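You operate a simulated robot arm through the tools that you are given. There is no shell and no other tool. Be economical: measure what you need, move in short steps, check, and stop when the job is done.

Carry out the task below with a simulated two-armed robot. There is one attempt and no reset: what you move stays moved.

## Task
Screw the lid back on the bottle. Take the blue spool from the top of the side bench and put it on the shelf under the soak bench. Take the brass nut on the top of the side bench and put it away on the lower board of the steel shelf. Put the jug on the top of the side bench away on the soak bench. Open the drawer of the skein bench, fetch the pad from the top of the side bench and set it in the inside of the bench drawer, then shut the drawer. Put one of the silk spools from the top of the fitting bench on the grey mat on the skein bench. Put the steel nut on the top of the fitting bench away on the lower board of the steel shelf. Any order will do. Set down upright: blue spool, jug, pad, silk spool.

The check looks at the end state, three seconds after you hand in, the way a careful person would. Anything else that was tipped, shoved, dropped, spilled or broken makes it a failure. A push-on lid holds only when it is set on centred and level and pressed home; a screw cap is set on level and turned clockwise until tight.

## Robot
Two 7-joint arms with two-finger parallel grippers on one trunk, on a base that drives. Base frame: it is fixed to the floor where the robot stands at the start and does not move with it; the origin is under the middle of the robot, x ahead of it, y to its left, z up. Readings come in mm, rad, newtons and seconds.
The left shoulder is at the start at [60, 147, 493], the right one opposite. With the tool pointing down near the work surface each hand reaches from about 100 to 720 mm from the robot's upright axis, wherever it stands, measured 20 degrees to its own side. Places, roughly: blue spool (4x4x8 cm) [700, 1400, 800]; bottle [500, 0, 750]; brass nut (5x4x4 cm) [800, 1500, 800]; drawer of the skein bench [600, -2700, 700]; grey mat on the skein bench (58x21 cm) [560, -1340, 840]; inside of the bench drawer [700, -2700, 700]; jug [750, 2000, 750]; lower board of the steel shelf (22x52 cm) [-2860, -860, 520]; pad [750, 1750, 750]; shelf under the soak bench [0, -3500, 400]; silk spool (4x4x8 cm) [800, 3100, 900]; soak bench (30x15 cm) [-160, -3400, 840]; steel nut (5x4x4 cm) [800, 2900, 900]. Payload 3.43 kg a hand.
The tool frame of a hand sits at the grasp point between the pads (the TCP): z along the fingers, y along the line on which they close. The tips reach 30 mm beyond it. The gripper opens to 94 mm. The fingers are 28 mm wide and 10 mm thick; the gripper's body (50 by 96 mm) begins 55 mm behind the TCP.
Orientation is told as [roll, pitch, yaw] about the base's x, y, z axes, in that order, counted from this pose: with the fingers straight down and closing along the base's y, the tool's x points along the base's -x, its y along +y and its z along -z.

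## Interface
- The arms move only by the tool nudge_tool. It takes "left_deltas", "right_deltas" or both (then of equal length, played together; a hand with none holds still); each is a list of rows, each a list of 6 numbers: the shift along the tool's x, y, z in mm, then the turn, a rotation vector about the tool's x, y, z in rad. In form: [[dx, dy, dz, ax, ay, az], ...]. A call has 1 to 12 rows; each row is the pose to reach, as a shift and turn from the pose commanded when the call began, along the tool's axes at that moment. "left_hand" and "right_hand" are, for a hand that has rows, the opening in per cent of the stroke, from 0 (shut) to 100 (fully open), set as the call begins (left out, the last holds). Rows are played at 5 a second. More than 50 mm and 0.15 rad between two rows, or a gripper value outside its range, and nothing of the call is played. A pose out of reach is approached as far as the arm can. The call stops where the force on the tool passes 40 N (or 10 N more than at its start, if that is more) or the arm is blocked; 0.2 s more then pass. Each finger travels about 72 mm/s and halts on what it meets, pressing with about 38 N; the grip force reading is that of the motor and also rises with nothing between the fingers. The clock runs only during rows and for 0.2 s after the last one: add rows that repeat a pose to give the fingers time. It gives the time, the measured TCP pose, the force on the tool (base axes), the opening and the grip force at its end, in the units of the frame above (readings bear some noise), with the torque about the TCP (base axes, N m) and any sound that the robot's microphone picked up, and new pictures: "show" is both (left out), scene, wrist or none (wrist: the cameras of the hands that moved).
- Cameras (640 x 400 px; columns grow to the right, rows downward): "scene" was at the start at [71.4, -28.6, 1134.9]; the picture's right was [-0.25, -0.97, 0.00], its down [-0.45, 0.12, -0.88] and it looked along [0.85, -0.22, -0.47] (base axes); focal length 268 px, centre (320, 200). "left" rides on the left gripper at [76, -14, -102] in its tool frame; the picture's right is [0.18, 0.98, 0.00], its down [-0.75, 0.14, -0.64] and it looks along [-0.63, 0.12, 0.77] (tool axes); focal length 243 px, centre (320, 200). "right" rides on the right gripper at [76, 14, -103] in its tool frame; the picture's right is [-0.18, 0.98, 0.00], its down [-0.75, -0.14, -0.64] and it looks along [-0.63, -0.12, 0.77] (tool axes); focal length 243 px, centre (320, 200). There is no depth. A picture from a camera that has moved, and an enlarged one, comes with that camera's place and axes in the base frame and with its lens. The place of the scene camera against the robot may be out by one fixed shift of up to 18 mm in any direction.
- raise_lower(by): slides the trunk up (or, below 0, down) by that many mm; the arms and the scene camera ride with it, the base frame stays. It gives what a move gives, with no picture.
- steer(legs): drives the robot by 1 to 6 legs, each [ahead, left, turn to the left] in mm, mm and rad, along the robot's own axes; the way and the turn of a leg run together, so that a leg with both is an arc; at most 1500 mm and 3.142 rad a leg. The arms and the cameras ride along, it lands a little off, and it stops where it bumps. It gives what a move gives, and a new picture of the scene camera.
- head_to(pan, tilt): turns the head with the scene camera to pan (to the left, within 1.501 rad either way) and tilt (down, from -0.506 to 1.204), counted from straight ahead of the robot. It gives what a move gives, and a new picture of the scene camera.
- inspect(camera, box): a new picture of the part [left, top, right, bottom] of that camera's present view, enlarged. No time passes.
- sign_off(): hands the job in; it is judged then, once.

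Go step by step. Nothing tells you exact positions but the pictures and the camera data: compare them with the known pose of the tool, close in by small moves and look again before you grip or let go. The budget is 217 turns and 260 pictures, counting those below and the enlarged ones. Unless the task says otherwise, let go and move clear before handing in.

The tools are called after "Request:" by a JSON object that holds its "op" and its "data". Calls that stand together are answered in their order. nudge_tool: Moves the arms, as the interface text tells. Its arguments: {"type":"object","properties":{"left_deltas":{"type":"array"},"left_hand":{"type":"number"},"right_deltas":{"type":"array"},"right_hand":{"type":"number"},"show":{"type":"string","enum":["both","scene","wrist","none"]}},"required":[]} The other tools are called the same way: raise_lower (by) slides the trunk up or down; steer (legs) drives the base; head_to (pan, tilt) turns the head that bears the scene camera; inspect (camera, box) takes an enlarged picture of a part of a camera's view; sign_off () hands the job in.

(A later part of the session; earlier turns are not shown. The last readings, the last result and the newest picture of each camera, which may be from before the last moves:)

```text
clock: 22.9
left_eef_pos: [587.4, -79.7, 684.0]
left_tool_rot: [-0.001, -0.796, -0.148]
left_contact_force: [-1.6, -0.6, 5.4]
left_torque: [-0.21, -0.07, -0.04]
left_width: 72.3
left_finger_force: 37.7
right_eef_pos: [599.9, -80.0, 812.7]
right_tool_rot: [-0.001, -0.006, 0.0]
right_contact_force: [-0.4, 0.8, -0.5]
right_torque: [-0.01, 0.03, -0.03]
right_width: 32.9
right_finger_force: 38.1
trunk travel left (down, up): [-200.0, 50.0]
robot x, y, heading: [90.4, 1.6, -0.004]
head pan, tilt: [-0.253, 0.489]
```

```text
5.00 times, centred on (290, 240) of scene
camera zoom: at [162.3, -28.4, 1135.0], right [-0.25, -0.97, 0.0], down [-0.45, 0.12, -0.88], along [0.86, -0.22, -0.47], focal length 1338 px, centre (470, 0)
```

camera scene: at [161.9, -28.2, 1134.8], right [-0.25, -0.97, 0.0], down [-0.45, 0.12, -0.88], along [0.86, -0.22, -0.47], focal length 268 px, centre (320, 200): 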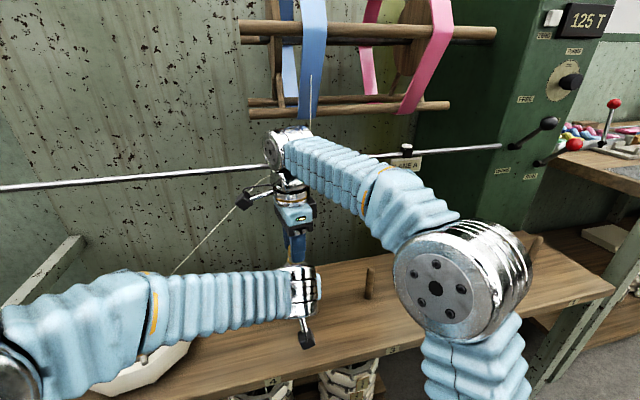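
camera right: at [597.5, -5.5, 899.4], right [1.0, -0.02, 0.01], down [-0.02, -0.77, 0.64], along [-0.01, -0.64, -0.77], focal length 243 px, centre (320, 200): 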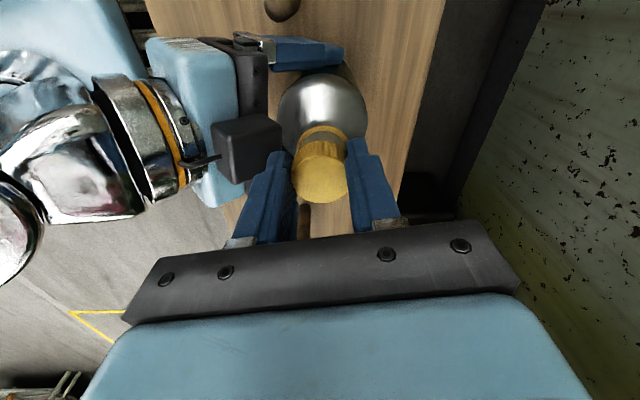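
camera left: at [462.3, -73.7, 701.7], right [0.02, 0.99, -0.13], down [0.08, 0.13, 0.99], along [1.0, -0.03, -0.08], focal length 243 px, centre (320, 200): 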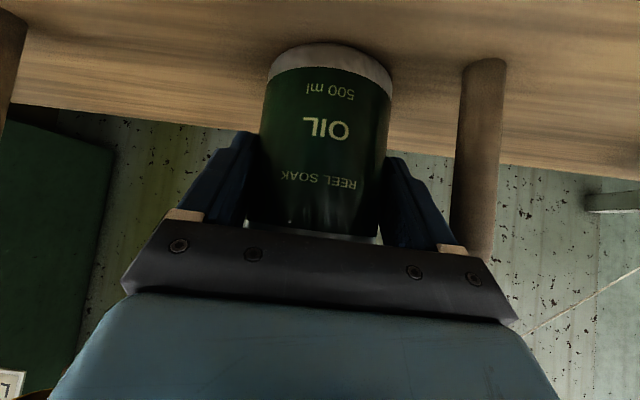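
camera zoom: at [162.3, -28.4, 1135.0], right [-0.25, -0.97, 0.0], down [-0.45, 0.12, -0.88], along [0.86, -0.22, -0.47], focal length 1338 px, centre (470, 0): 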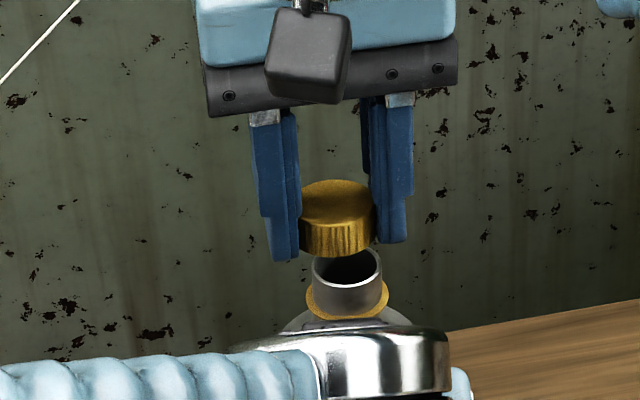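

The bottle seems to have leaned slightly in the left grip. I'll let it settle by opening and re-gripping, and check the cap's level.

Request:
{"op": "nudge_tool", "data": {"left_deltas": [[0, 0, 0, 0, 0, 0], [0, 0, 0, 0, 0, 0]], "left_hand": 88, "show": "none"}}

Request:
{"op": "inspect", "data": {"camera": "scene", "box": [270, 220, 330, 260]}}

Request:
{"op": "inspect", "data": {"camera": "right", "box": [240, 60, 400, 220]}}

```text
clock: 23.5
left_eef_pos: [586.6, -80.0, 684.6]
left_tool_rot: [0.002, -0.796, -0.152]
left_contact_force: [-0.4, -0.1, 0.1]
left_torque: [-0.04, -0.01, -0.02]
left_width: 82.3
left_finger_force: 0.1
right_eef_pos: [600.8, -81.2, 812.1]
right_tool_rot: [-0.001, -0.005, -0.002]
right_contact_force: [0.0, 0.1, 0.0]
right_torque: [0.01, -0.01, -0.03]
right_width: 32.8
right_finger_force: 37.7
trunk travel left (down, up): [-200.0, 50.0]
robot x, y, heading: [93.9, 0.8, 0.004]
head pan, tilt: [-0.253, 0.489]
```

```text
10.00 times, centred on (300, 240) of scene
camera zoom: at [162.7, -28.5, 1134.9], right [-0.25, -0.97, 0.0], down [-0.45, 0.12, -0.88], along [0.86, -0.22, -0.47], focal length 2677 px, centre (520, -200)
```

zoom: 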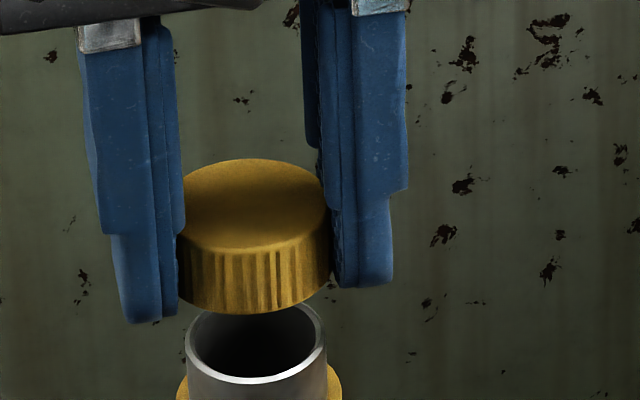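

```text
2.50 times, centred on (320, 140) of right
camera zoom: at [522.6, -66.4, 915.1], right [0.19, 0.98, 0.0], down [0.75, -0.14, 0.65], along [0.63, -0.12, -0.76], focal length 606 px, centre (320, 350)
```

zoom: 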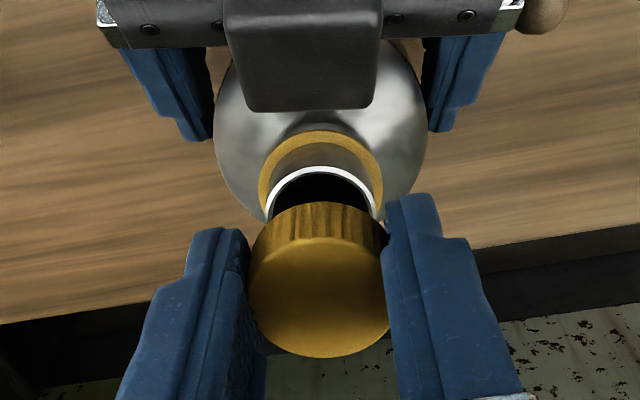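

With the grip open the bottle stands true and lines up in y; the cap seems about 3 mm too far ahead in x. I'll correct, re-grip the bottle and look.

Request:
{"op": "nudge_tool", "data": {"right_deltas": [[3, 0.5, 0, 0, 0, 0], [3, 0.5, 0, 0, 0, 0], [3, 0.5, 0, 0, 0, 0]], "left_deltas": [[0, 0, 0, 0, 0, 0], [0, 0, 0, 0, 0, 0], [0, 0, 0, 0, 0, 0]], "left_hand": 0, "show": "none"}}

Request:
{"op": "inspect", "data": {"camera": "right", "box": [240, 60, 400, 220]}}

Request:
{"op": "inspect", "data": {"camera": "scene", "box": [260, 220, 340, 270]}}

```text
clock: 24.3
left_eef_pos: [587.4, -79.3, 683.6]
left_tool_rot: [0.001, -0.797, -0.148]
left_contact_force: [1.1, 0.9, 0.6]
left_torque: [0.01, -0.03, -0.02]
left_width: 73.0
left_finger_force: 38.1
right_eef_pos: [597.6, -80.2, 810.4]
right_tool_rot: [-0.002, -0.006, -0.004]
right_contact_force: [-0.4, -0.4, -0.6]
right_torque: [0.02, 0.02, -0.02]
right_width: 33.0
right_finger_force: 38.1
trunk travel left (down, up): [-200.0, 50.0]
robot x, y, heading: [87.8, -1.4, -0.003]
head pan, tilt: [-0.253, 0.489]
```

```text
2.50 times, centred on (320, 140) of right
camera zoom: at [519.3, -66.2, 915.1], right [0.19, 0.98, 0.0], down [0.75, -0.14, 0.65], along [0.63, -0.12, -0.76], focal length 606 px, centre (320, 350)
```

zoom: 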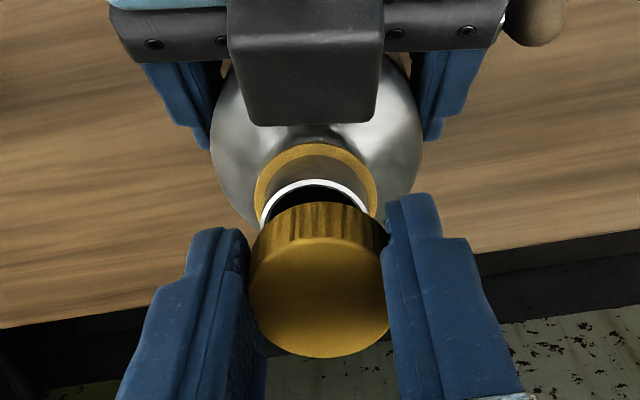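

```text
8.00 times, centred on (300, 245) of scene
camera zoom: at [162.7, -28.5, 1134.9], right [-0.25, -0.97, 0.0], down [-0.45, 0.12, -0.88], along [0.86, -0.22, -0.47], focal length 2141 px, centre (480, -160)
```

zoom: 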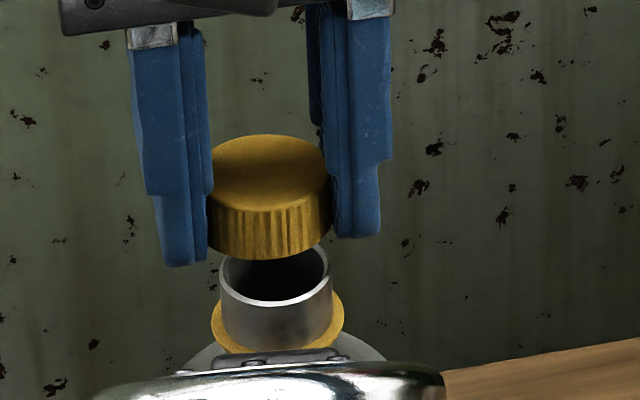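

Request:
{"op": "nudge_tool", "data": {"right_deltas": [[-1, -1.3, 4, 0, 0, 0], [-1, -1.3, 8, 0, 0, 0], [-1, -1.3, 11, 0, 0, 0], [-1, -1.3, 13, 0, 0, 0]], "show": "none"}}

Request:
{"op": "inspect", "data": {"camera": "scene", "box": [260, 220, 340, 270]}}

```text
clock: 25.3
left_eef_pos: [587.0, -80.1, 684.6]
left_tool_rot: [0.001, -0.798, -0.152]
left_contact_force: [-0.6, -0.4, -0.1]
left_torque: [-0.01, 0.01, 0.0]
left_width: 72.9
left_finger_force: 37.5
right_eef_pos: [597.3, -81.0, 800.1]
right_tool_rot: [0.001, -0.005, -0.003]
right_contact_force: [-0.3, 0.0, -0.8]
right_torque: [0.01, 0.04, -0.02]
right_width: 33.2
right_finger_force: 37.7
trunk travel left (down, up): [-200.0, 50.0]
robot x, y, heading: [89.6, 0.5, -0.003]
head pan, tilt: [-0.253, 0.489]
```

```text
8.00 times, centred on (300, 245) of scene
camera zoom: at [162.7, -28.5, 1134.9], right [-0.25, -0.97, 0.0], down [-0.45, 0.12, -0.88], along [0.86, -0.22, -0.47], focal length 2141 px, centre (480, -160)
```

zoom: 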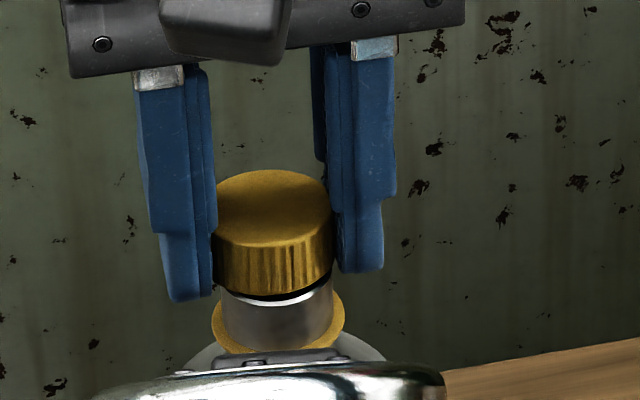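

Request:
{"op": "nudge_tool", "data": {"right_deltas": [[-0.5, -0.8, 1, 0, 0, 0], [-0.5, -0.8, 2, 0, 0, 0], [-0.5, -0.8, 3, 0, 0, 0], [-0.5, -0.8, 3, 0, 0, 0]], "show": "none"}}

Request:
{"op": "inspect", "data": {"camera": "scene", "box": [260, 220, 340, 270]}}

Request:
{"op": "inspect", "data": {"camera": "right", "box": [240, 60, 400, 220]}}

```text
clock: 26.3
left_eef_pos: [586.4, -79.5, 683.2]
left_tool_rot: [0.0, -0.798, -0.15]
left_contact_force: [-0.5, -0.8, -0.3]
left_torque: [0.0, 0.05, 0.01]
left_width: 72.5
left_finger_force: 37.8
right_eef_pos: [598.5, -81.8, 794.8]
right_tool_rot: [0.0, -0.006, -0.002]
right_contact_force: [-0.6, -0.6, -0.1]
right_torque: [-0.01, 0.03, 0.01]
right_width: 32.9
right_finger_force: 37.9
trunk travel left (down, up): [-200.0, 50.0]
robot x, y, heading: [92.8, 0.5, -0.001]
head pan, tilt: [-0.253, 0.489]
```

```text
8.00 times, centred on (300, 245) of scene
camera zoom: at [162.7, -28.5, 1134.9], right [-0.25, -0.97, 0.0], down [-0.45, 0.12, -0.88], along [0.86, -0.22, -0.47], focal length 2141 px, centre (480, -160)
```

zoom: 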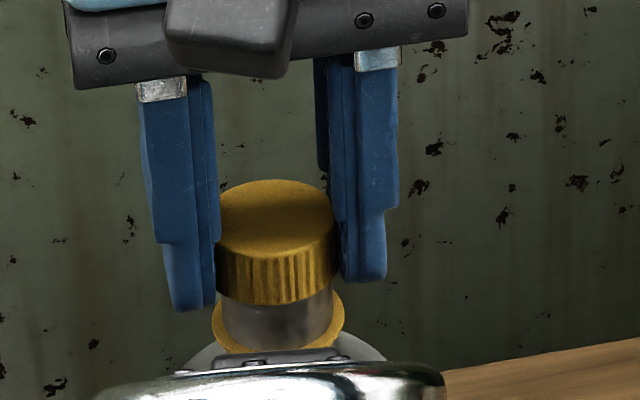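

```text
2.50 times, centred on (320, 140) of right
camera zoom: at [520.4, -67.7, 899.1], right [0.19, 0.98, 0.0], down [0.75, -0.14, 0.65], along [0.63, -0.12, -0.76], focal length 606 px, centre (320, 350)
```

zoom: 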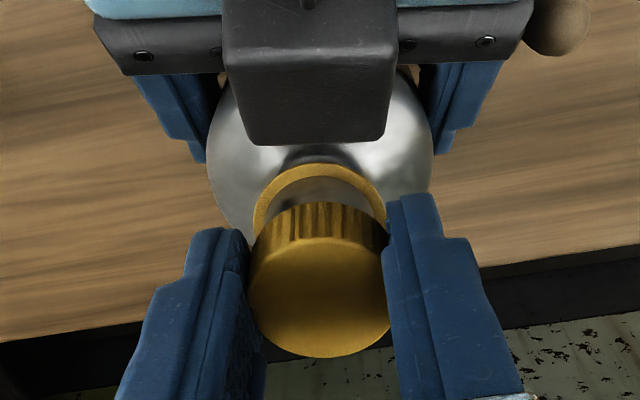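

Request:
{"op": "nudge_tool", "data": {"right_deltas": [[0, 0, 1, 0, 0, 0], [0, 0, 2, 0, 0, 0], [0, 0, 3, 0, 0, 0], [0, 0, 3, 0, 0, 0]], "show": "none"}}

Request:
{"op": "inspect", "data": {"camera": "scene", "box": [260, 220, 340, 270]}}

```text
clock: 27.3
left_eef_pos: [586.7, -80.4, 683.2]
left_tool_rot: [0.0, -0.795, -0.151]
left_contact_force: [7.5, -4.8, -7.1]
left_torque: [0.05, -0.07, 0.07]
left_width: 72.7
left_finger_force: 37.9
right_eef_pos: [599.6, -81.3, 794.5]
right_tool_rot: [-0.001, -0.009, -0.004]
right_contact_force: [-4.4, 2.4, 23.5]
right_torque: [-0.21, 0.22, -0.06]
right_width: 33.2
right_finger_force: 37.9
trunk travel left (down, up): [-200.0, 50.0]
robot x, y, heading: [93.1, 0.2, 0.005]
head pan, tilt: [-0.253, 0.489]
```

```text
8.00 times, centred on (300, 245) of scene
camera zoom: at [162.2, -28.5, 1135.1], right [-0.25, -0.97, 0.0], down [-0.45, 0.12, -0.88], along [0.86, -0.22, -0.47], focal length 2141 px, centre (480, -160)
```

zoom: 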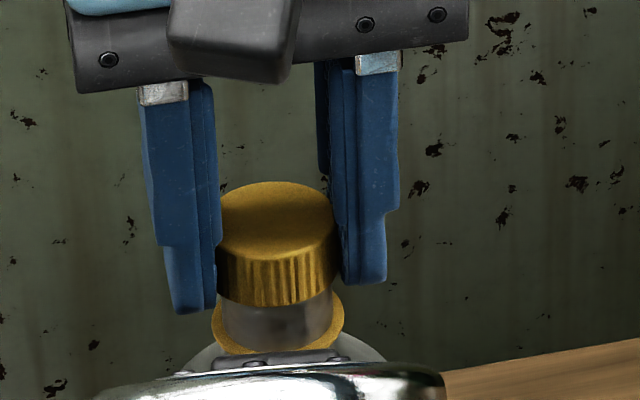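

The cap rests on the mouth. I'll ease off and release it briefly so it levels itself.

Request:
{"op": "nudge_tool", "data": {"right_deltas": [[0, 0, -2, 0, 0, 0], [0, 0, -2, 0, 0, 0], [0, 0, -2, 0, 0, 0]], "right_hand": 48, "show": "none"}}

Request:
{"op": "inspect", "data": {"camera": "scene", "box": [260, 220, 340, 270]}}

Request:
{"op": "inspect", "data": {"camera": "right", "box": [240, 60, 400, 220]}}

```text
clock: 28.1
left_eef_pos: [586.8, -79.2, 684.0]
left_tool_rot: [-0.001, -0.798, -0.147]
left_contact_force: [-0.6, -0.3, 0.3]
left_torque: [0.01, 0.08, 0.0]
left_width: 72.4
left_finger_force: 37.6
right_eef_pos: [600.5, -82.8, 795.5]
right_tool_rot: [-0.001, -0.006, -0.004]
right_contact_force: [1.1, 0.5, 0.0]
right_torque: [0.01, -0.05, 0.04]
right_width: 45.0
right_finger_force: 0.0
trunk travel left (down, up): [-200.0, 50.0]
robot x, y, heading: [92.4, 2.1, 0.005]
head pan, tilt: [-0.253, 0.489]
```

```text
8.00 times, centred on (300, 245) of scene
camera zoom: at [162.7, -28.5, 1134.9], right [-0.25, -0.97, 0.0], down [-0.45, 0.12, -0.88], along [0.86, -0.22, -0.47], focal length 2141 px, centre (480, -160)
```

zoom: 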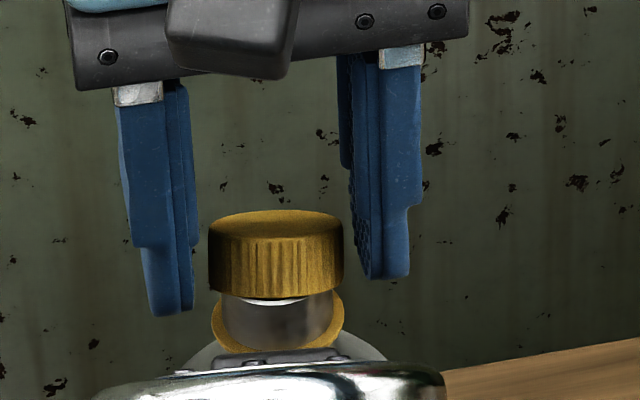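

```text
2.50 times, centred on (320, 140) of right
camera zoom: at [521.1, -68.0, 898.3], right [0.19, 0.98, 0.0], down [0.75, -0.14, 0.65], along [0.63, -0.12, -0.76], focal length 606 px, centre (320, 350)
```

zoom: 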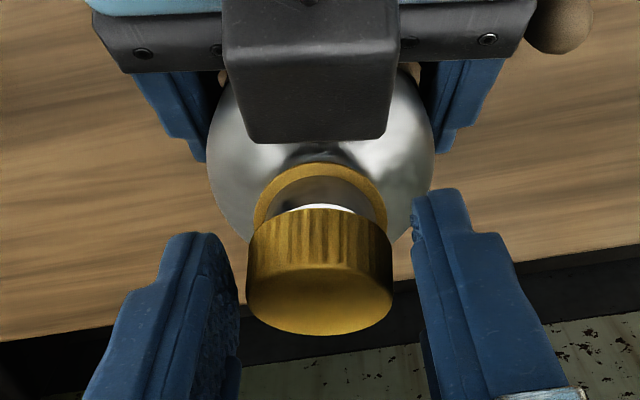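

The cap has tipped backward, so it was too far ahead in x. I'll lift off, turn the hand a quarter so the pads close along x, and use that to level and centre it.

Request:
{"op": "nudge_tool", "data": {"right_deltas": [[0, 0, -20, 0, 0, 0], [0, 0, -45, 0, 0, 0.14], [0, 0, -45, 0, 0, 0.28], [0, 0, -45, 0, 0, 0.42], [0, 0, -45, 0, 0, 0.56], [0, 0, -45, 0, 0, 0.7], [0, 0, -45, 0, 0, 0.84], [0, 0, -45, 0, 0, 0.98], [0, 0, -45, 0, 0, 1.12], [0, 0, -45, 0, 0, 1.26], [0, 0, -45, 0, 0, 1.4], [0, 0, -45, 0, 0, 1.5]], "right_hand": 60, "show": "wrist"}}

Request:
{"op": "inspect", "data": {"camera": "right", "box": [240, 60, 400, 220]}}

Request:
{"op": "inspect", "data": {"camera": "scene", "box": [260, 220, 340, 270]}}

```text
clock: 30.7
left_eef_pos: [586.7, -79.4, 683.9]
left_tool_rot: [0.001, -0.799, -0.148]
left_contact_force: [0.1, -0.4, -0.1]
left_torque: [0.02, 0.09, 0.0]
left_width: 72.4
left_finger_force: 37.7
right_eef_pos: [598.9, -82.7, 840.1]
right_tool_rot: [0.004, -0.001, -1.504]
right_contact_force: [0.3, 0.2, -0.3]
right_torque: [-0.04, 0.0, -0.02]
right_width: 56.5
right_finger_force: 0.0
trunk travel left (down, up): [-200.0, 50.0]
robot x, y, heading: [95.6, 3.4, -0.0]
head pan, tilt: [-0.253, 0.489]
camera right: at [606.4, -5.5, 943.4], right [0.99, -0.12, 0.01], down [-0.1, -0.76, 0.64], along [-0.07, -0.64, -0.77], focal length 243 px, centre (320, 200)
```

right: 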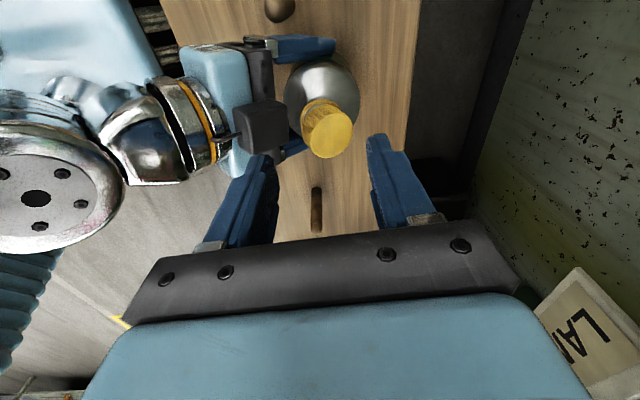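

```text
2.50 times, centred on (320, 140) of right
camera zoom: at [606.4, -5.5, 943.4], right [0.99, -0.12, 0.01], down [-0.1, -0.76, 0.64], along [-0.07, -0.64, -0.77], focal length 606 px, centre (320, 350)
```

zoom: 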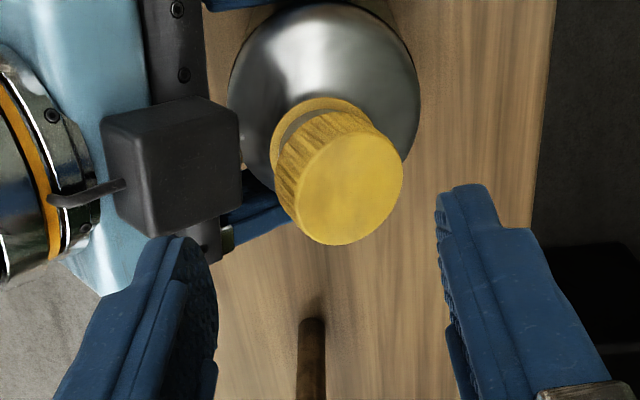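

```text
8.00 times, centred on (300, 245) of scene
camera zoom: at [162.7, -28.5, 1134.9], right [-0.25, -0.97, 0.0], down [-0.45, 0.12, -0.88], along [0.86, -0.22, -0.47], focal length 2141 px, centre (480, -160)
```

zoom: 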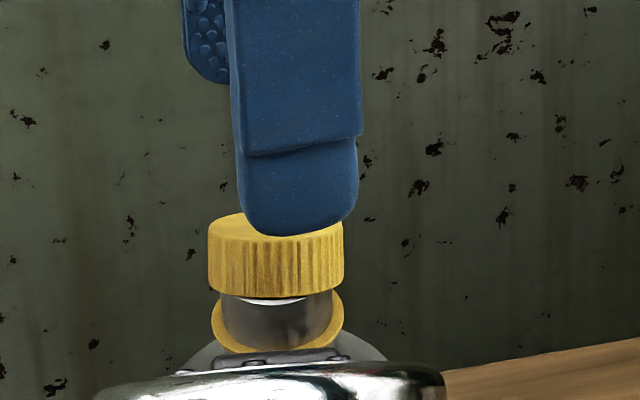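

From this side the hand's axis is centred on the neck. I'll lower and close along x to level the cap.

Request:
{"op": "nudge_tool", "data": {"right_deltas": [[0, 0, 20, 0, 0, 0], [0, 0, 36, 0, 0, 0], [0, 0, 43, 0, 0, 0], [0, 0, 43, 0, 0, 0]], "right_hand": 60, "show": "none"}}

Request:
{"op": "inspect", "data": {"camera": "right", "box": [240, 60, 400, 220]}}

```text
clock: 31.5
left_eef_pos: [584.2, -79.9, 682.7]
left_tool_rot: [0.001, -0.795, -0.149]
left_contact_force: [-5.8, 1.9, 5.3]
left_torque: [0.15, -0.22, 0.01]
left_width: 71.8
left_finger_force: 38.2
right_eef_pos: [597.3, -81.9, 803.3]
right_tool_rot: [0.015, 0.004, -1.504]
right_contact_force: [0.5, -1.0, 9.1]
right_torque: [0.08, 0.37, 0.03]
right_width: 56.0
right_finger_force: 0.1
trunk travel left (down, up): [-200.0, 50.0]
robot x, y, heading: [90.5, -2.8, -0.002]
head pan, tilt: [-0.253, 0.489]
stopped in row 3 (right hand): the force on the tool passed its limit at 47 N (the readings are from after the stop); the commanded pose is now the measured one
```

```text
2.50 times, centred on (320, 140) of right
camera zoom: at [603.9, -6.9, 908.7], right [0.99, -0.12, 0.01], down [-0.1, -0.76, 0.64], along [-0.06, -0.63, -0.77], focal length 606 px, centre (320, 350)
```

zoom: 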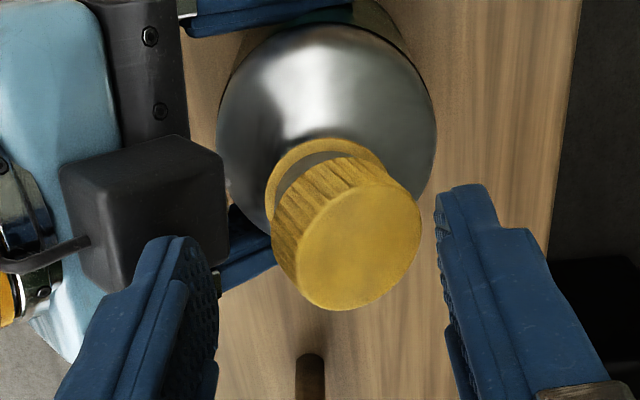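

The turned hand's front finger struck the box on the back of the left gripper, which is what spoiled the first twist. I'll lift, withdraw the left hand, then level the cap.

Request:
{"op": "nudge_tool", "data": {"right_deltas": [[0, 0, -15, 0, 0, 0], [0, 0, -35, 0, 0, 0], [0, 0, -35, 0, 0, 0]], "left_deltas": [[0, 0, 0, 0, 0, 0], [0, 0, 0, 0, 0, 0], [0, 0, 0, 0, 0, 0]], "left_hand": 88, "right_hand": 60, "show": "none"}}

Request:
{"op": "nudge_tool", "data": {"left_deltas": [[0, 0, -20, 0, 0, 0], [0, 0, -50, 0, 0, 0], [0, 0, -85, 0, 0, 0], [0, 0, -85, 0, 0, 0]], "show": "wrist"}}

Request:
{"op": "inspect", "data": {"camera": "right", "box": [240, 60, 400, 220]}}

```text
clock: 32.3
left_eef_pos: [585.4, -79.8, 681.9]
left_tool_rot: [0.002, -0.791, -0.151]
left_contact_force: [0.0, 0.0, -0.3]
left_torque: [0.01, -0.01, 0.01]
left_width: 82.9
left_finger_force: 0.1
right_eef_pos: [598.9, -81.8, 837.6]
right_tool_rot: [0.013, 0.004, -1.502]
right_contact_force: [0.1, -0.1, 0.4]
right_torque: [0.01, -0.03, 0.0]
right_width: 56.4
right_finger_force: 0.0
trunk travel left (down, up): [-200.0, 50.0]
robot x, y, heading: [92.7, -2.5, -0.001]
head pan, tilt: [-0.253, 0.489]
```

```text
clock: 33.3
left_eef_pos: [524.6, -71.2, 742.0]
left_tool_rot: [0.004, -0.791, -0.151]
left_contact_force: [-0.1, 0.9, -0.3]
left_torque: [-0.02, 0.0, 0.02]
left_width: 82.6
left_finger_force: 0.1
right_eef_pos: [597.9, -83.8, 838.0]
right_tool_rot: [0.013, 0.001, -1.502]
right_contact_force: [-0.6, -0.6, -0.5]
right_torque: [0.04, -0.01, 0.0]
right_width: 56.2
right_finger_force: 0.2
trunk travel left (down, up): [-200.0, 50.0]
robot x, y, heading: [87.9, 1.5, 0.0]
head pan, tilt: [-0.253, 0.489]
camera left: at [399.3, -65.2, 759.1], right [0.02, 0.99, -0.13], down [0.09, 0.13, 0.99], along [1.0, -0.03, -0.09], focal length 243 px, centre (320, 200)
```

left: 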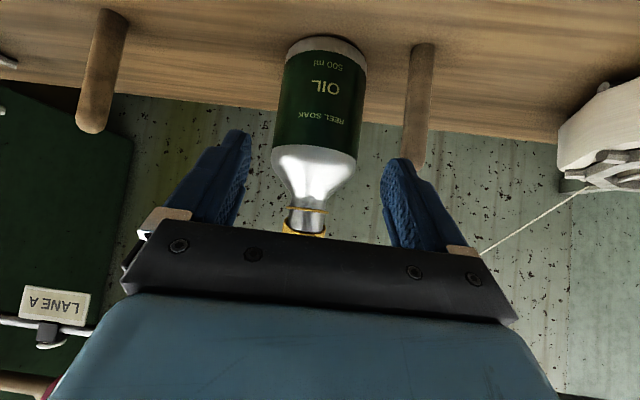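

```text
2.50 times, centred on (320, 140) of right
camera zoom: at [604.4, -6.4, 941.8], right [0.99, -0.12, 0.01], down [-0.1, -0.76, 0.64], along [-0.07, -0.63, -0.77], focal length 606 px, centre (320, 350)
```

zoom: 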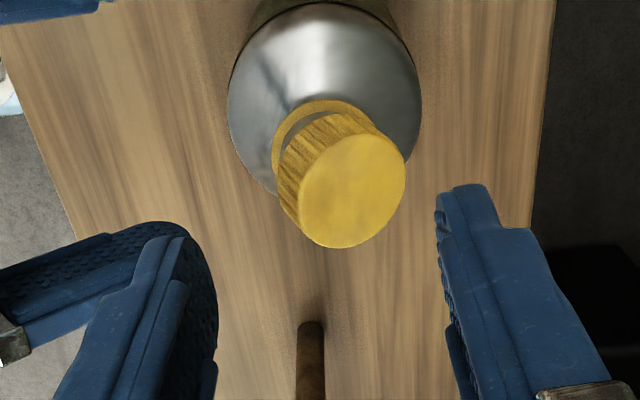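

Request:
{"op": "nudge_tool", "data": {"left_deltas": [[0, 0, -25, 0, 0, 0], [0, 0, -50, 0, 0, 0], [0, 0, -50, 0, 0, 0], [0, 0, -50, 0, 0, 0], [0, 0, -50, 0, 0, 0]], "right_deltas": [[0, 2, 0, 0, 0, 0], [0, 2, 15, 0, 0, 0], [0, 2, 30, 0, 0, 0], [0, 2, 41, 0, 0, 0], [0, 2, 41, 0, 0, 0]], "right_hand": 60, "show": "none"}}

Request:
{"op": "inspect", "data": {"camera": "right", "box": [240, 60, 400, 220]}}

```text
clock: 34.5
left_eef_pos: [490.5, -66.0, 778.3]
left_tool_rot: [0.004, -0.79, -0.151]
left_contact_force: [0.0, -0.3, 0.2]
left_torque: [0.0, -0.01, 0.0]
left_width: 82.7
left_finger_force: 0.1
right_eef_pos: [599.8, -83.7, 797.3]
right_tool_rot: [0.014, 0.004, -1.502]
right_contact_force: [0.1, 0.8, 0.3]
right_torque: [-0.02, 0.02, 0.0]
right_width: 56.4
right_finger_force: 0.1
trunk travel left (down, up): [-200.0, 50.0]
robot x, y, heading: [90.9, -0.6, 0.004]
head pan, tilt: [-0.253, 0.489]
```

```text
2.50 times, centred on (320, 140) of right
camera zoom: at [606.3, -7.6, 901.2], right [0.99, -0.12, 0.01], down [-0.1, -0.76, 0.64], along [-0.07, -0.63, -0.77], focal length 606 px, centre (320, 350)
```

zoom: 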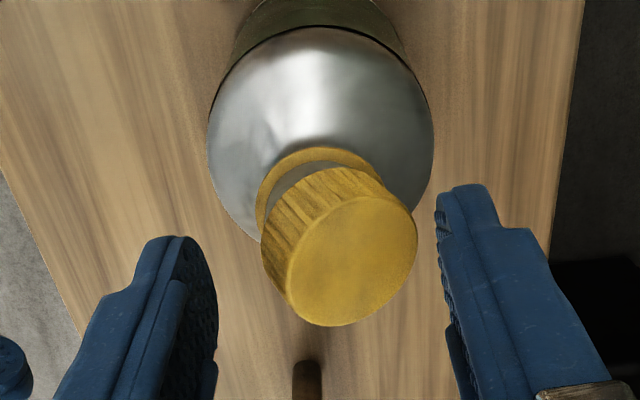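

Request:
{"op": "nudge_tool", "data": {"right_deltas": [[0, 0, 0, 0, 0, 0], [0, 0, 0, 0, 0, 0], [0, 0, 0, 0, 0, 0]], "right_hand": 0, "show": "scene"}}

Request:
{"op": "inspect", "data": {"camera": "right", "box": [240, 60, 400, 220]}}

Request:
{"op": "inspect", "data": {"camera": "scene", "box": [250, 220, 350, 300]}}

```text
clock: 35.3
left_eef_pos: [490.2, -66.9, 777.1]
left_tool_rot: [0.0, -0.791, -0.151]
left_contact_force: [0.3, 0.6, -0.9]
left_torque: [0.01, 0.0, 0.03]
left_width: 82.7
left_finger_force: 0.1
right_eef_pos: [599.7, -84.3, 797.5]
right_tool_rot: [0.011, 0.006, -1.504]
right_contact_force: [0.2, -1.3, -0.6]
right_torque: [0.02, -0.05, -0.04]
right_width: 34.2
right_finger_force: 37.9
trunk travel left (down, up): [-200.0, 50.0]
robot x, y, heading: [88.9, -0.4, -0.002]
head pan, tilt: [-0.253, 0.489]
camera scene: at [162.8, -28.6, 1134.9], right [-0.25, -0.97, 0.0], down [-0.45, 0.12, -0.88], along [0.86, -0.22, -0.47], focal length 268 px, centre (320, 200)
```

scene: 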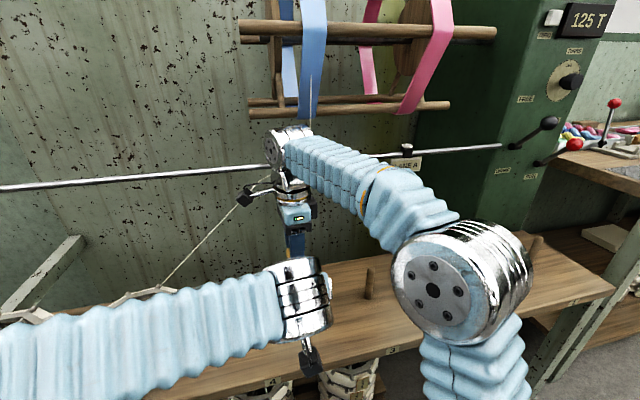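

```text
2.50 times, centred on (320, 140) of right
camera zoom: at [606.4, -7.6, 901.2], right [0.99, -0.12, 0.01], down [-0.1, -0.76, 0.64], along [-0.07, -0.63, -0.77], focal length 606 px, centre (320, 350)
```

zoom: 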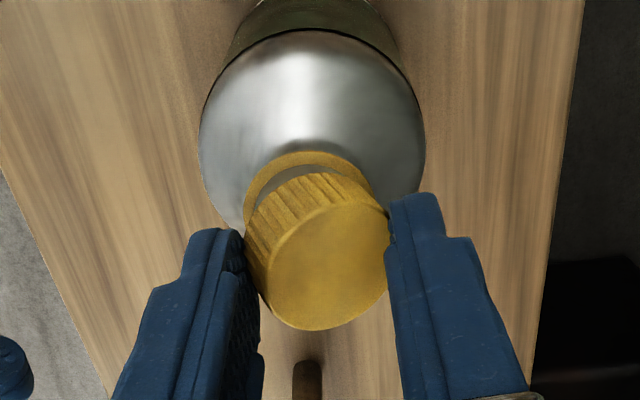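

```text
5.00 times, centred on (300, 260) of scene
camera zoom: at [162.8, -28.6, 1134.9], right [-0.25, -0.97, 0.0], down [-0.45, 0.12, -0.88], along [0.86, -0.22, -0.47], focal length 1338 px, centre (420, -100)
```

zoom: 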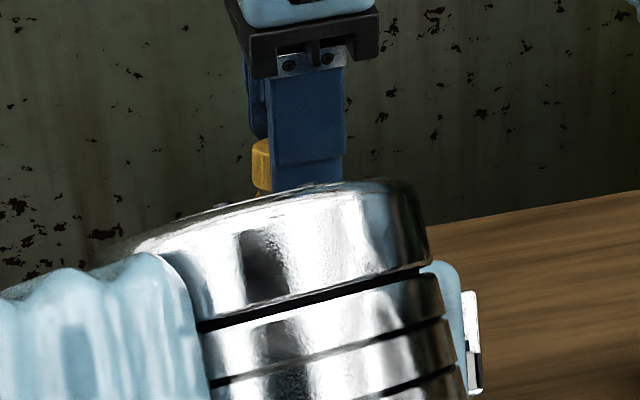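

Request:
{"op": "nudge_tool", "data": {"right_deltas": [[0, 0, -6, 0, 0, 0], [0, 0, -18, 0, 0, 0], [0, 0, -18, 0, 0, 0]], "show": "none"}}

Request:
{"op": "inspect", "data": {"camera": "right", "box": [240, 60, 400, 220]}}

```text
clock: 36.1
left_eef_pos: [490.9, -66.4, 777.1]
left_tool_rot: [0.003, -0.79, -0.15]
left_contact_force: [-0.1, 0.0, -0.6]
left_torque: [-0.01, 0.02, -0.01]
left_width: 82.5
left_finger_force: 0.1
right_eef_pos: [598.7, -82.9, 813.1]
right_tool_rot: [0.012, 0.002, -1.504]
right_contact_force: [0.5, 0.1, -2.9]
right_torque: [-0.06, -0.03, 0.03]
right_width: 34.1
right_finger_force: 38.4
trunk travel left (down, up): [-200.0, 50.0]
robot x, y, heading: [90.9, 1.9, -0.003]
head pan, tilt: [-0.253, 0.489]
```

```text
2.50 times, centred on (320, 140) of right
camera zoom: at [605.8, -7.0, 919.2], right [0.99, -0.12, 0.01], down [-0.1, -0.76, 0.64], along [-0.07, -0.63, -0.77], focal length 606 px, centre (320, 350)
```

zoom: 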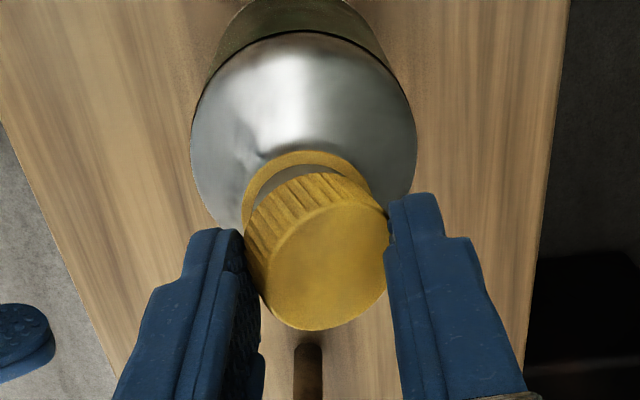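

The bottle came along with the jammed cap; lowering straight back at once.

Request:
{"op": "nudge_tool", "data": {"right_deltas": [[0, 0, 9, 0, 0, 0], [0, 0, 18, 0, 0, 0], [0, 0, 18, 0, 0, 0]], "show": "none"}}

Request:
{"op": "inspect", "data": {"camera": "right", "box": [160, 20, 480, 220]}}

Request:
{"op": "inspect", "data": {"camera": "left", "box": [0, 0, 640, 400]}}

```text
clock: 36.9
left_eef_pos: [489.3, -66.2, 778.2]
left_tool_rot: [0.005, -0.792, -0.15]
left_contact_force: [0.2, 0.8, -0.3]
left_torque: [-0.01, 0.01, 0.02]
left_width: 82.9
left_finger_force: 0.1
right_eef_pos: [599.0, -84.2, 798.4]
right_tool_rot: [0.018, 0.006, -1.504]
right_contact_force: [-3.4, -2.5, 22.9]
right_torque: [-0.22, 0.46, 0.04]
right_width: 34.2
right_finger_force: 38.3
trunk travel left (down, up): [-200.0, 50.0]
robot x, y, heading: [90.2, 0.2, 0.003]
head pan, tilt: [-0.253, 0.489]
```

```text
2.00 times, centred on (320, 120) of right
camera zoom: at [605.2, -7.2, 902.6], right [0.99, -0.12, 0.02], down [-0.1, -0.76, 0.64], along [-0.06, -0.63, -0.77], focal length 485 px, centre (320, 360)
```

zoom: 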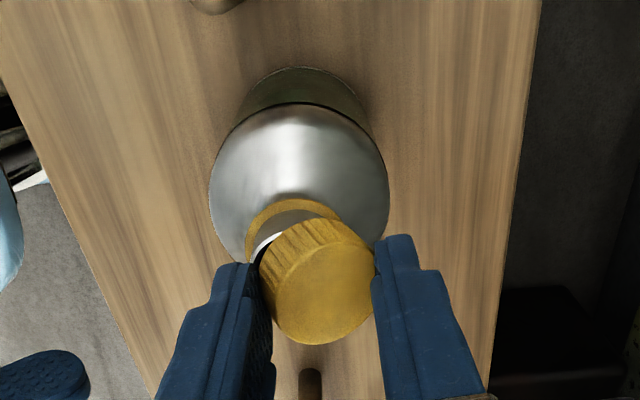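

```text
1.00 times, centred on (320, 200) of left (not enlarged: the box is as wide or as high as the picture)
camera zoom: at [363.6, -61.0, 795.6], right [0.02, 0.99, -0.13], down [0.09, 0.13, 0.99], along [1.0, -0.03, -0.09], focal length 243 px, centre (320, 200)
```

zoom: 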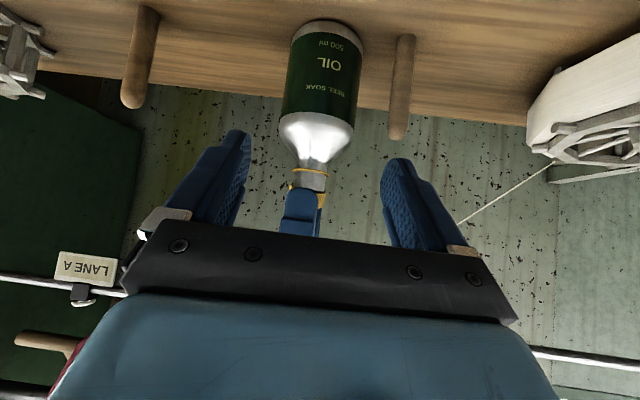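

Request:
{"op": "nudge_tool", "data": {"left_deltas": [[0, 0, 30, 0, 0, 0], [0, 0, 60, 0, 0, 0], [0, 0, 90, 0, 0, 0], [0, 0, 118, 0, 0, 0], [0, 0, 118, 0, 0, 0]], "right_deltas": [[0, 0, -2, 0, 0, 0], [0, 0, -2, 0, 0, 0], [0, 0, -2, 0, 0, 0], [0, 0, -2, 0, 0, 0], [0, 0, -2, 0, 0, 0]], "left_hand": 88, "show": "wrist"}}

```text
clock: 38.1
left_eef_pos: [575.1, -77.1, 693.8]
left_tool_rot: [0.0, -0.792, -0.151]
left_contact_force: [-0.5, 0.3, 0.6]
left_torque: [0.01, -0.03, 0.02]
left_width: 82.9
left_finger_force: 0.1
right_eef_pos: [598.8, -83.4, 799.2]
right_tool_rot: [0.015, 0.002, -1.503]
right_contact_force: [-1.2, -1.3, 5.5]
right_torque: [-0.04, 0.15, 0.01]
right_width: 33.9
right_finger_force: 37.7
trunk travel left (down, up): [-200.0, 50.0]
robot x, y, heading: [96.0, -2.5, -0.003]
head pan, tilt: [-0.253, 0.489]
camera right: at [606.4, -6.7, 902.7], right [0.99, -0.12, 0.01], down [-0.1, -0.76, 0.64], along [-0.07, -0.63, -0.77], focal length 243 px, centre (320, 200)
camera left: at [448.7, -72.7, 711.2], right [0.02, 0.99, -0.13], down [0.09, 0.13, 0.99], along [1.0, -0.03, -0.09], focal length 243 px, centre (320, 200)
```

right: 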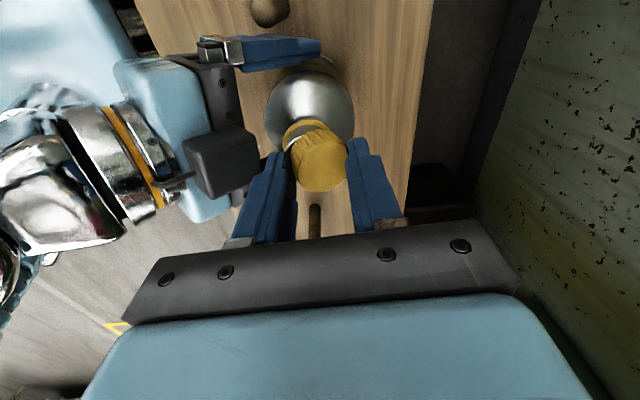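
left: 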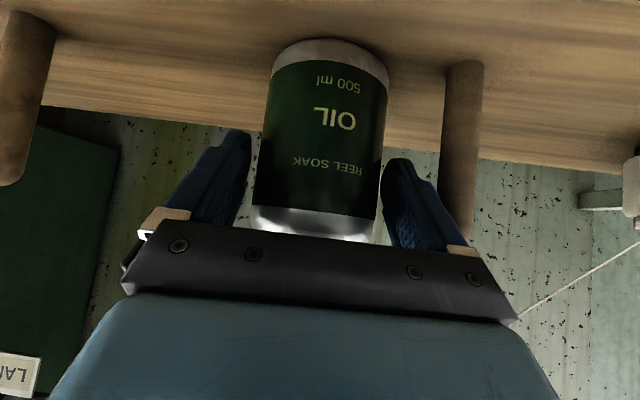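

Request:
{"op": "nudge_tool", "data": {"left_deltas": [[0, 0, 0, 0, 0, 0], [0, 0, 0, 0, 0, 0], [0, 0, 0, 0, 0, 0]], "left_hand": 0, "show": "none"}}

Request:
{"op": "nudge_tool", "data": {"right_deltas": [[0, 0, -6, 0, 0, 0], [0, 0, -14, 0, 0, 0], [0, 0, -25, 0, 0, 0], [0, 0, -25, 0, 0, 0]], "show": "wrist"}}

Request:
{"op": "inspect", "data": {"camera": "right", "box": [240, 60, 400, 220]}}

```text
clock: 38.9
left_eef_pos: [574.1, -79.7, 693.4]
left_tool_rot: [0.003, -0.79, -0.152]
left_contact_force: [3.2, 0.9, 0.5]
left_torque: [-0.13, 0.08, -0.02]
left_width: 70.9
left_finger_force: 38.4
right_eef_pos: [600.1, -83.8, 798.9]
right_tool_rot: [0.01, 0.004, -1.502]
right_contact_force: [-1.7, -1.3, 3.7]
right_torque: [-0.06, 0.12, 0.01]
right_width: 33.9
right_finger_force: 38.1
trunk travel left (down, up): [-200.0, 50.0]
robot x, y, heading: [94.1, 1.3, 0.001]
head pan, tilt: [-0.253, 0.489]
```

```text
clock: 39.9
left_eef_pos: [573.9, -78.5, 693.8]
left_tool_rot: [0.002, -0.789, -0.151]
left_contact_force: [-0.2, 0.5, -0.7]
left_torque: [0.02, -0.04, 0.0]
left_width: 71.0
left_finger_force: 38.1
right_eef_pos: [600.7, -82.4, 824.1]
right_tool_rot: [0.014, 0.002, -1.503]
right_contact_force: [0.1, -0.3, -1.1]
right_torque: [-0.03, 0.02, 0.0]
right_width: 33.9
right_finger_force: 38.4
trunk travel left (down, up): [-200.0, 50.0]
robot x, y, heading: [87.6, 1.0, 0.005]
head pan, tilt: [-0.253, 0.489]
camera right: at [606.4, -6.2, 928.6], right [0.99, -0.12, 0.01], down [-0.1, -0.76, 0.64], along [-0.07, -0.63, -0.77], focal length 243 px, centre (320, 200)
```

right: 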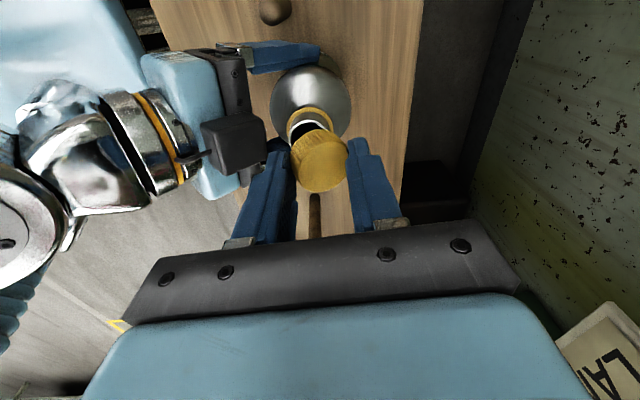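

```text
2.50 times, centred on (320, 140) of right
camera zoom: at [606.4, -6.2, 928.6], right [0.99, -0.12, 0.01], down [-0.1, -0.76, 0.64], along [-0.07, -0.63, -0.77], focal length 606 px, centre (320, 350)
```

zoom: 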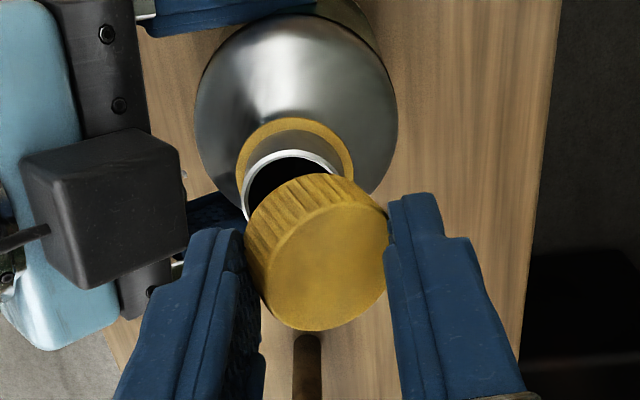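

The cap came off clean but sits crooked in the grip. I'll set it on the clear bench spot near (630, -190), let it fall flat and re-grip.

Request:
{"op": "nudge_tool", "data": {"right_deltas": [[0, 0, -20, 0, 0, 0], [-30, 5, -20, 0, 0, -0.15], [-60, 10, -20, 0, 0, -0.3], [-90, 18, -20, 0, 0, -0.45], [-109, 22, 0, 0, 0, -0.6], [-109, 22, 30, 0, 0, -0.75], [-109, 22, 60, 0, 0, -0.9], [-109, 22, 90, 0, 0, -1.05], [-109, 22, 120, 0, 0, -1.2], [-109, 22, 140, 0, 0, -1.35], [-109, 22, 150, 0, 0, -1.5], [-109, 22, 155, 0, 0, -1.5]], "show": "wrist"}}

```text
clock: 42.5
left_eef_pos: [574.8, -78.4, 694.9]
left_tool_rot: [0.005, -0.79, -0.15]
left_contact_force: [-0.5, -0.2, 0.9]
left_torque: [0.01, -0.03, 0.0]
left_width: 70.9
left_finger_force: 38.1
right_eef_pos: [630.7, -189.0, 667.3]
right_tool_rot: [0.001, -0.012, -0.002]
right_contact_force: [-0.2, -0.2, 0.1]
right_torque: [-0.02, 0.01, 0.03]
right_width: 33.6
right_finger_force: 37.5
trunk travel left (down, up): [-200.0, 50.0]
robot x, y, heading: [90.4, -0.1, 0.003]
head pan, tilt: [-0.253, 0.489]
camera right: at [552.7, -175.8, 770.4], right [0.18, 0.98, 0.01], down [0.75, -0.14, 0.65], along [0.64, -0.12, -0.76], focal length 243 px, centre (320, 200)
```

right: 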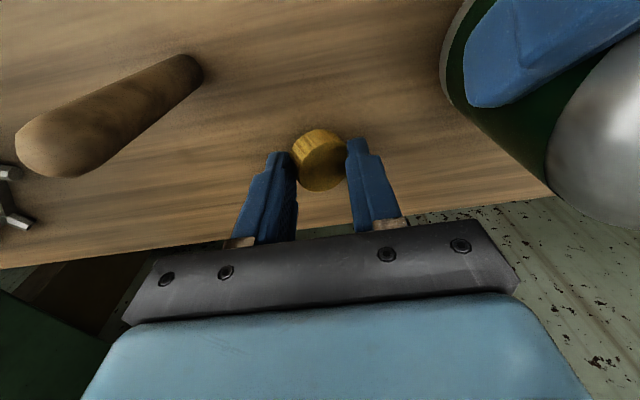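

Request:
{"op": "nudge_tool", "data": {"right_deltas": [[0, 0, 6, 0, 0, 0], [0, 0, 10, 0, 0, 0], [0, 0, 13, 0, 0, 0]], "show": "none"}}

Request:
{"op": "nudge_tool", "data": {"right_deltas": [[0, 0, 0, 0, 0, 0], [0, 0, 0, 0, 0, 0], [0, 0, 0, 0, 0, 0]], "right_hand": 55, "show": "wrist"}}

```text
clock: 43.3
left_eef_pos: [573.1, -78.2, 695.5]
left_tool_rot: [0.003, -0.791, -0.15]
left_contact_force: [0.0, 0.9, 0.2]
left_torque: [-0.03, 0.08, -0.03]
left_width: 70.7
left_finger_force: 38.3
right_eef_pos: [631.9, -188.8, 659.6]
right_tool_rot: [0.006, -0.022, -0.004]
right_contact_force: [1.9, -3.1, 34.4]
right_torque: [0.36, -0.21, -0.06]
right_width: 33.8
right_finger_force: 38.2
trunk travel left (down, up): [-200.0, 50.0]
robot x, y, heading: [91.1, 3.1, 0.0]
head pan, tilt: [-0.253, 0.489]
```

```text
clock: 44.1
left_eef_pos: [574.5, -79.4, 693.8]
left_tool_rot: [0.001, -0.79, -0.151]
left_contact_force: [-0.1, 0.0, 0.3]
left_torque: [-0.01, -0.05, -0.01]
left_width: 70.8
left_finger_force: 38.1
right_eef_pos: [631.7, -189.1, 655.8]
right_tool_rot: [0.006, -0.011, -0.004]
right_contact_force: [0.4, -0.4, 0.0]
right_torque: [0.0, -0.02, -0.01]
right_width: 51.6
right_finger_force: 0.1
trunk travel left (down, up): [-200.0, 50.0]
robot x, y, heading: [90.5, -2.7, 0.007]
head pan, tilt: [-0.253, 0.489]
camera right: at [552.8, -175.6, 758.6], right [0.19, 0.98, 0.01], down [0.75, -0.15, 0.65], along [0.64, -0.12, -0.76], focal length 243 px, centre (320, 200)
```

right: 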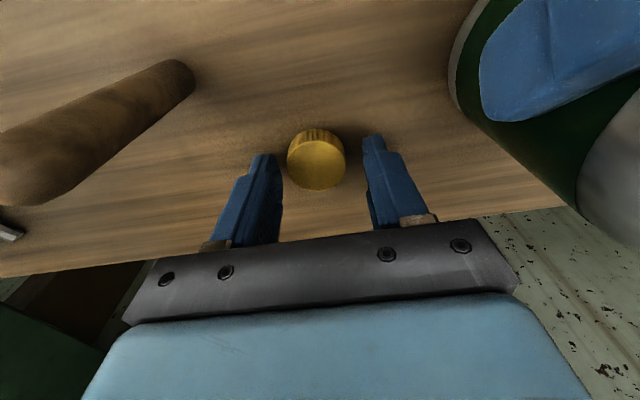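

Flat again. Centre, lower slightly and re-grip.

Request:
{"op": "nudge_tool", "data": {"right_deltas": [[3.5, -2, 0, 0.006, 0.011, 0], [3.5, -2, 3, 0.006, 0.011, 0], [3.5, -2, 3, 0.006, 0.011, 0]], "right_hand": 55, "show": "none"}}

Request:
{"op": "nudge_tool", "data": {"right_deltas": [[0, 0, 0, 0, 0, 0], [0, 0, 0, 0, 0, 0], [0, 0, 0, 0, 0, 0]], "right_hand": 0, "show": "none"}}

Request:
{"op": "inspect", "data": {"camera": "right", "box": [240, 60, 400, 220]}}

```text
clock: 44.9
left_eef_pos: [574.7, -78.6, 693.4]
left_tool_rot: [0.003, -0.791, -0.151]
left_contact_force: [0.1, -0.7, -0.3]
left_torque: [-0.01, -0.09, -0.03]
left_width: 70.7
left_finger_force: 38.0
right_eef_pos: [627.5, -190.3, 653.9]
right_tool_rot: [-0.002, -0.001, -0.003]
right_contact_force: [0.6, -0.8, -0.1]
right_torque: [-0.01, 0.01, -0.01]
right_width: 51.6
right_finger_force: 0.0
trunk travel left (down, up): [-200.0, 50.0]
robot x, y, heading: [90.0, 0.5, 0.004]
head pan, tilt: [-0.253, 0.489]
```

```text
clock: 45.7
left_eef_pos: [573.6, -77.9, 695.1]
left_tool_rot: [0.005, -0.791, -0.152]
left_contact_force: [-0.5, -0.7, 0.3]
left_torque: [-0.05, -0.07, -0.02]
left_width: 70.7
left_finger_force: 38.4
right_eef_pos: [628.0, -190.8, 652.2]
right_tool_rot: [-0.003, -0.001, -0.003]
right_contact_force: [-0.2, -0.3, 0.1]
right_torque: [0.03, 0.0, 0.02]
right_width: 33.1
right_finger_force: 37.6
trunk travel left (down, up): [-200.0, 50.0]
robot x, y, heading: [90.2, -2.4, 0.005]
head pan, tilt: [-0.253, 0.489]
```

```text
2.50 times, centred on (320, 140) of right
camera zoom: at [550.4, -176.8, 756.6], right [0.19, 0.98, 0.0], down [0.75, -0.14, 0.64], along [0.63, -0.12, -0.77], focal length 606 px, centre (320, 350)
```

zoom: 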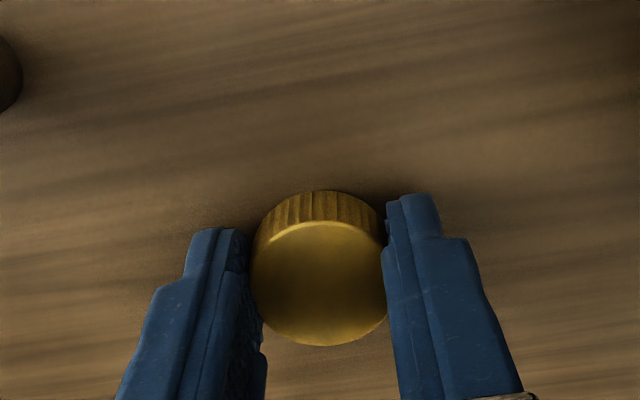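

Cap gripped level. Up and over to the bottle (neck now near x 592).

Request:
{"op": "nudge_tool", "data": {"right_deltas": [[0, 0, -50, 0, 0, 0], [0, 0, -100, 0, 0, 0], [0, 0, -150, 0, 0, 0], [10, 36, -170, 0, 0, 0], [24, 72, -170, 0, 0, 0], [36, 108, -170, 0, 0, 0], [36, 108, -170, 0, 0, 0]], "show": "none"}}

Request:
{"op": "inspect", "data": {"camera": "right", "box": [240, 60, 400, 220]}}

```text
clock: 47.3
left_eef_pos: [573.8, -78.5, 694.4]
left_tool_rot: [0.001, -0.79, -0.152]
left_contact_force: [0.5, 0.6, 0.2]
left_torque: [-0.02, -0.04, 0.01]
left_width: 70.7
left_finger_force: 38.0
right_eef_pos: [592.9, -81.5, 823.6]
right_tool_rot: [-0.001, -0.002, -0.005]
right_contact_force: [-0.1, -0.4, 0.1]
right_torque: [0.02, -0.05, -0.05]
right_width: 33.2
right_finger_force: 37.8
trunk travel left (down, up): [-200.0, 50.0]
robot x, y, heading: [92.3, -2.6, -0.002]
head pan, tilt: [-0.253, 0.489]
```

```text
2.50 times, centred on (320, 140) of right
camera zoom: at [514.8, -67.6, 927.2], right [0.19, 0.98, 0.0], down [0.75, -0.14, 0.64], along [0.63, -0.12, -0.77], focal length 606 px, centre (320, 350)
```

zoom: 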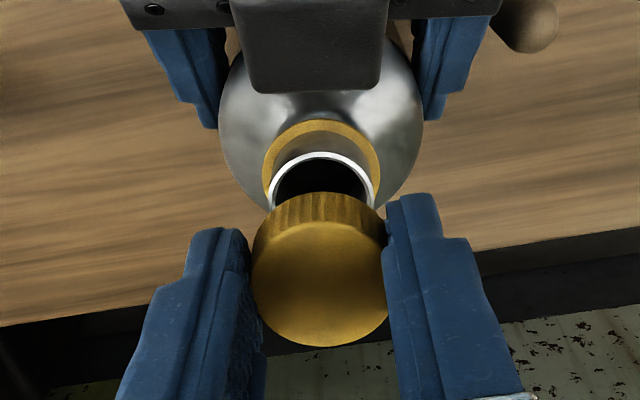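

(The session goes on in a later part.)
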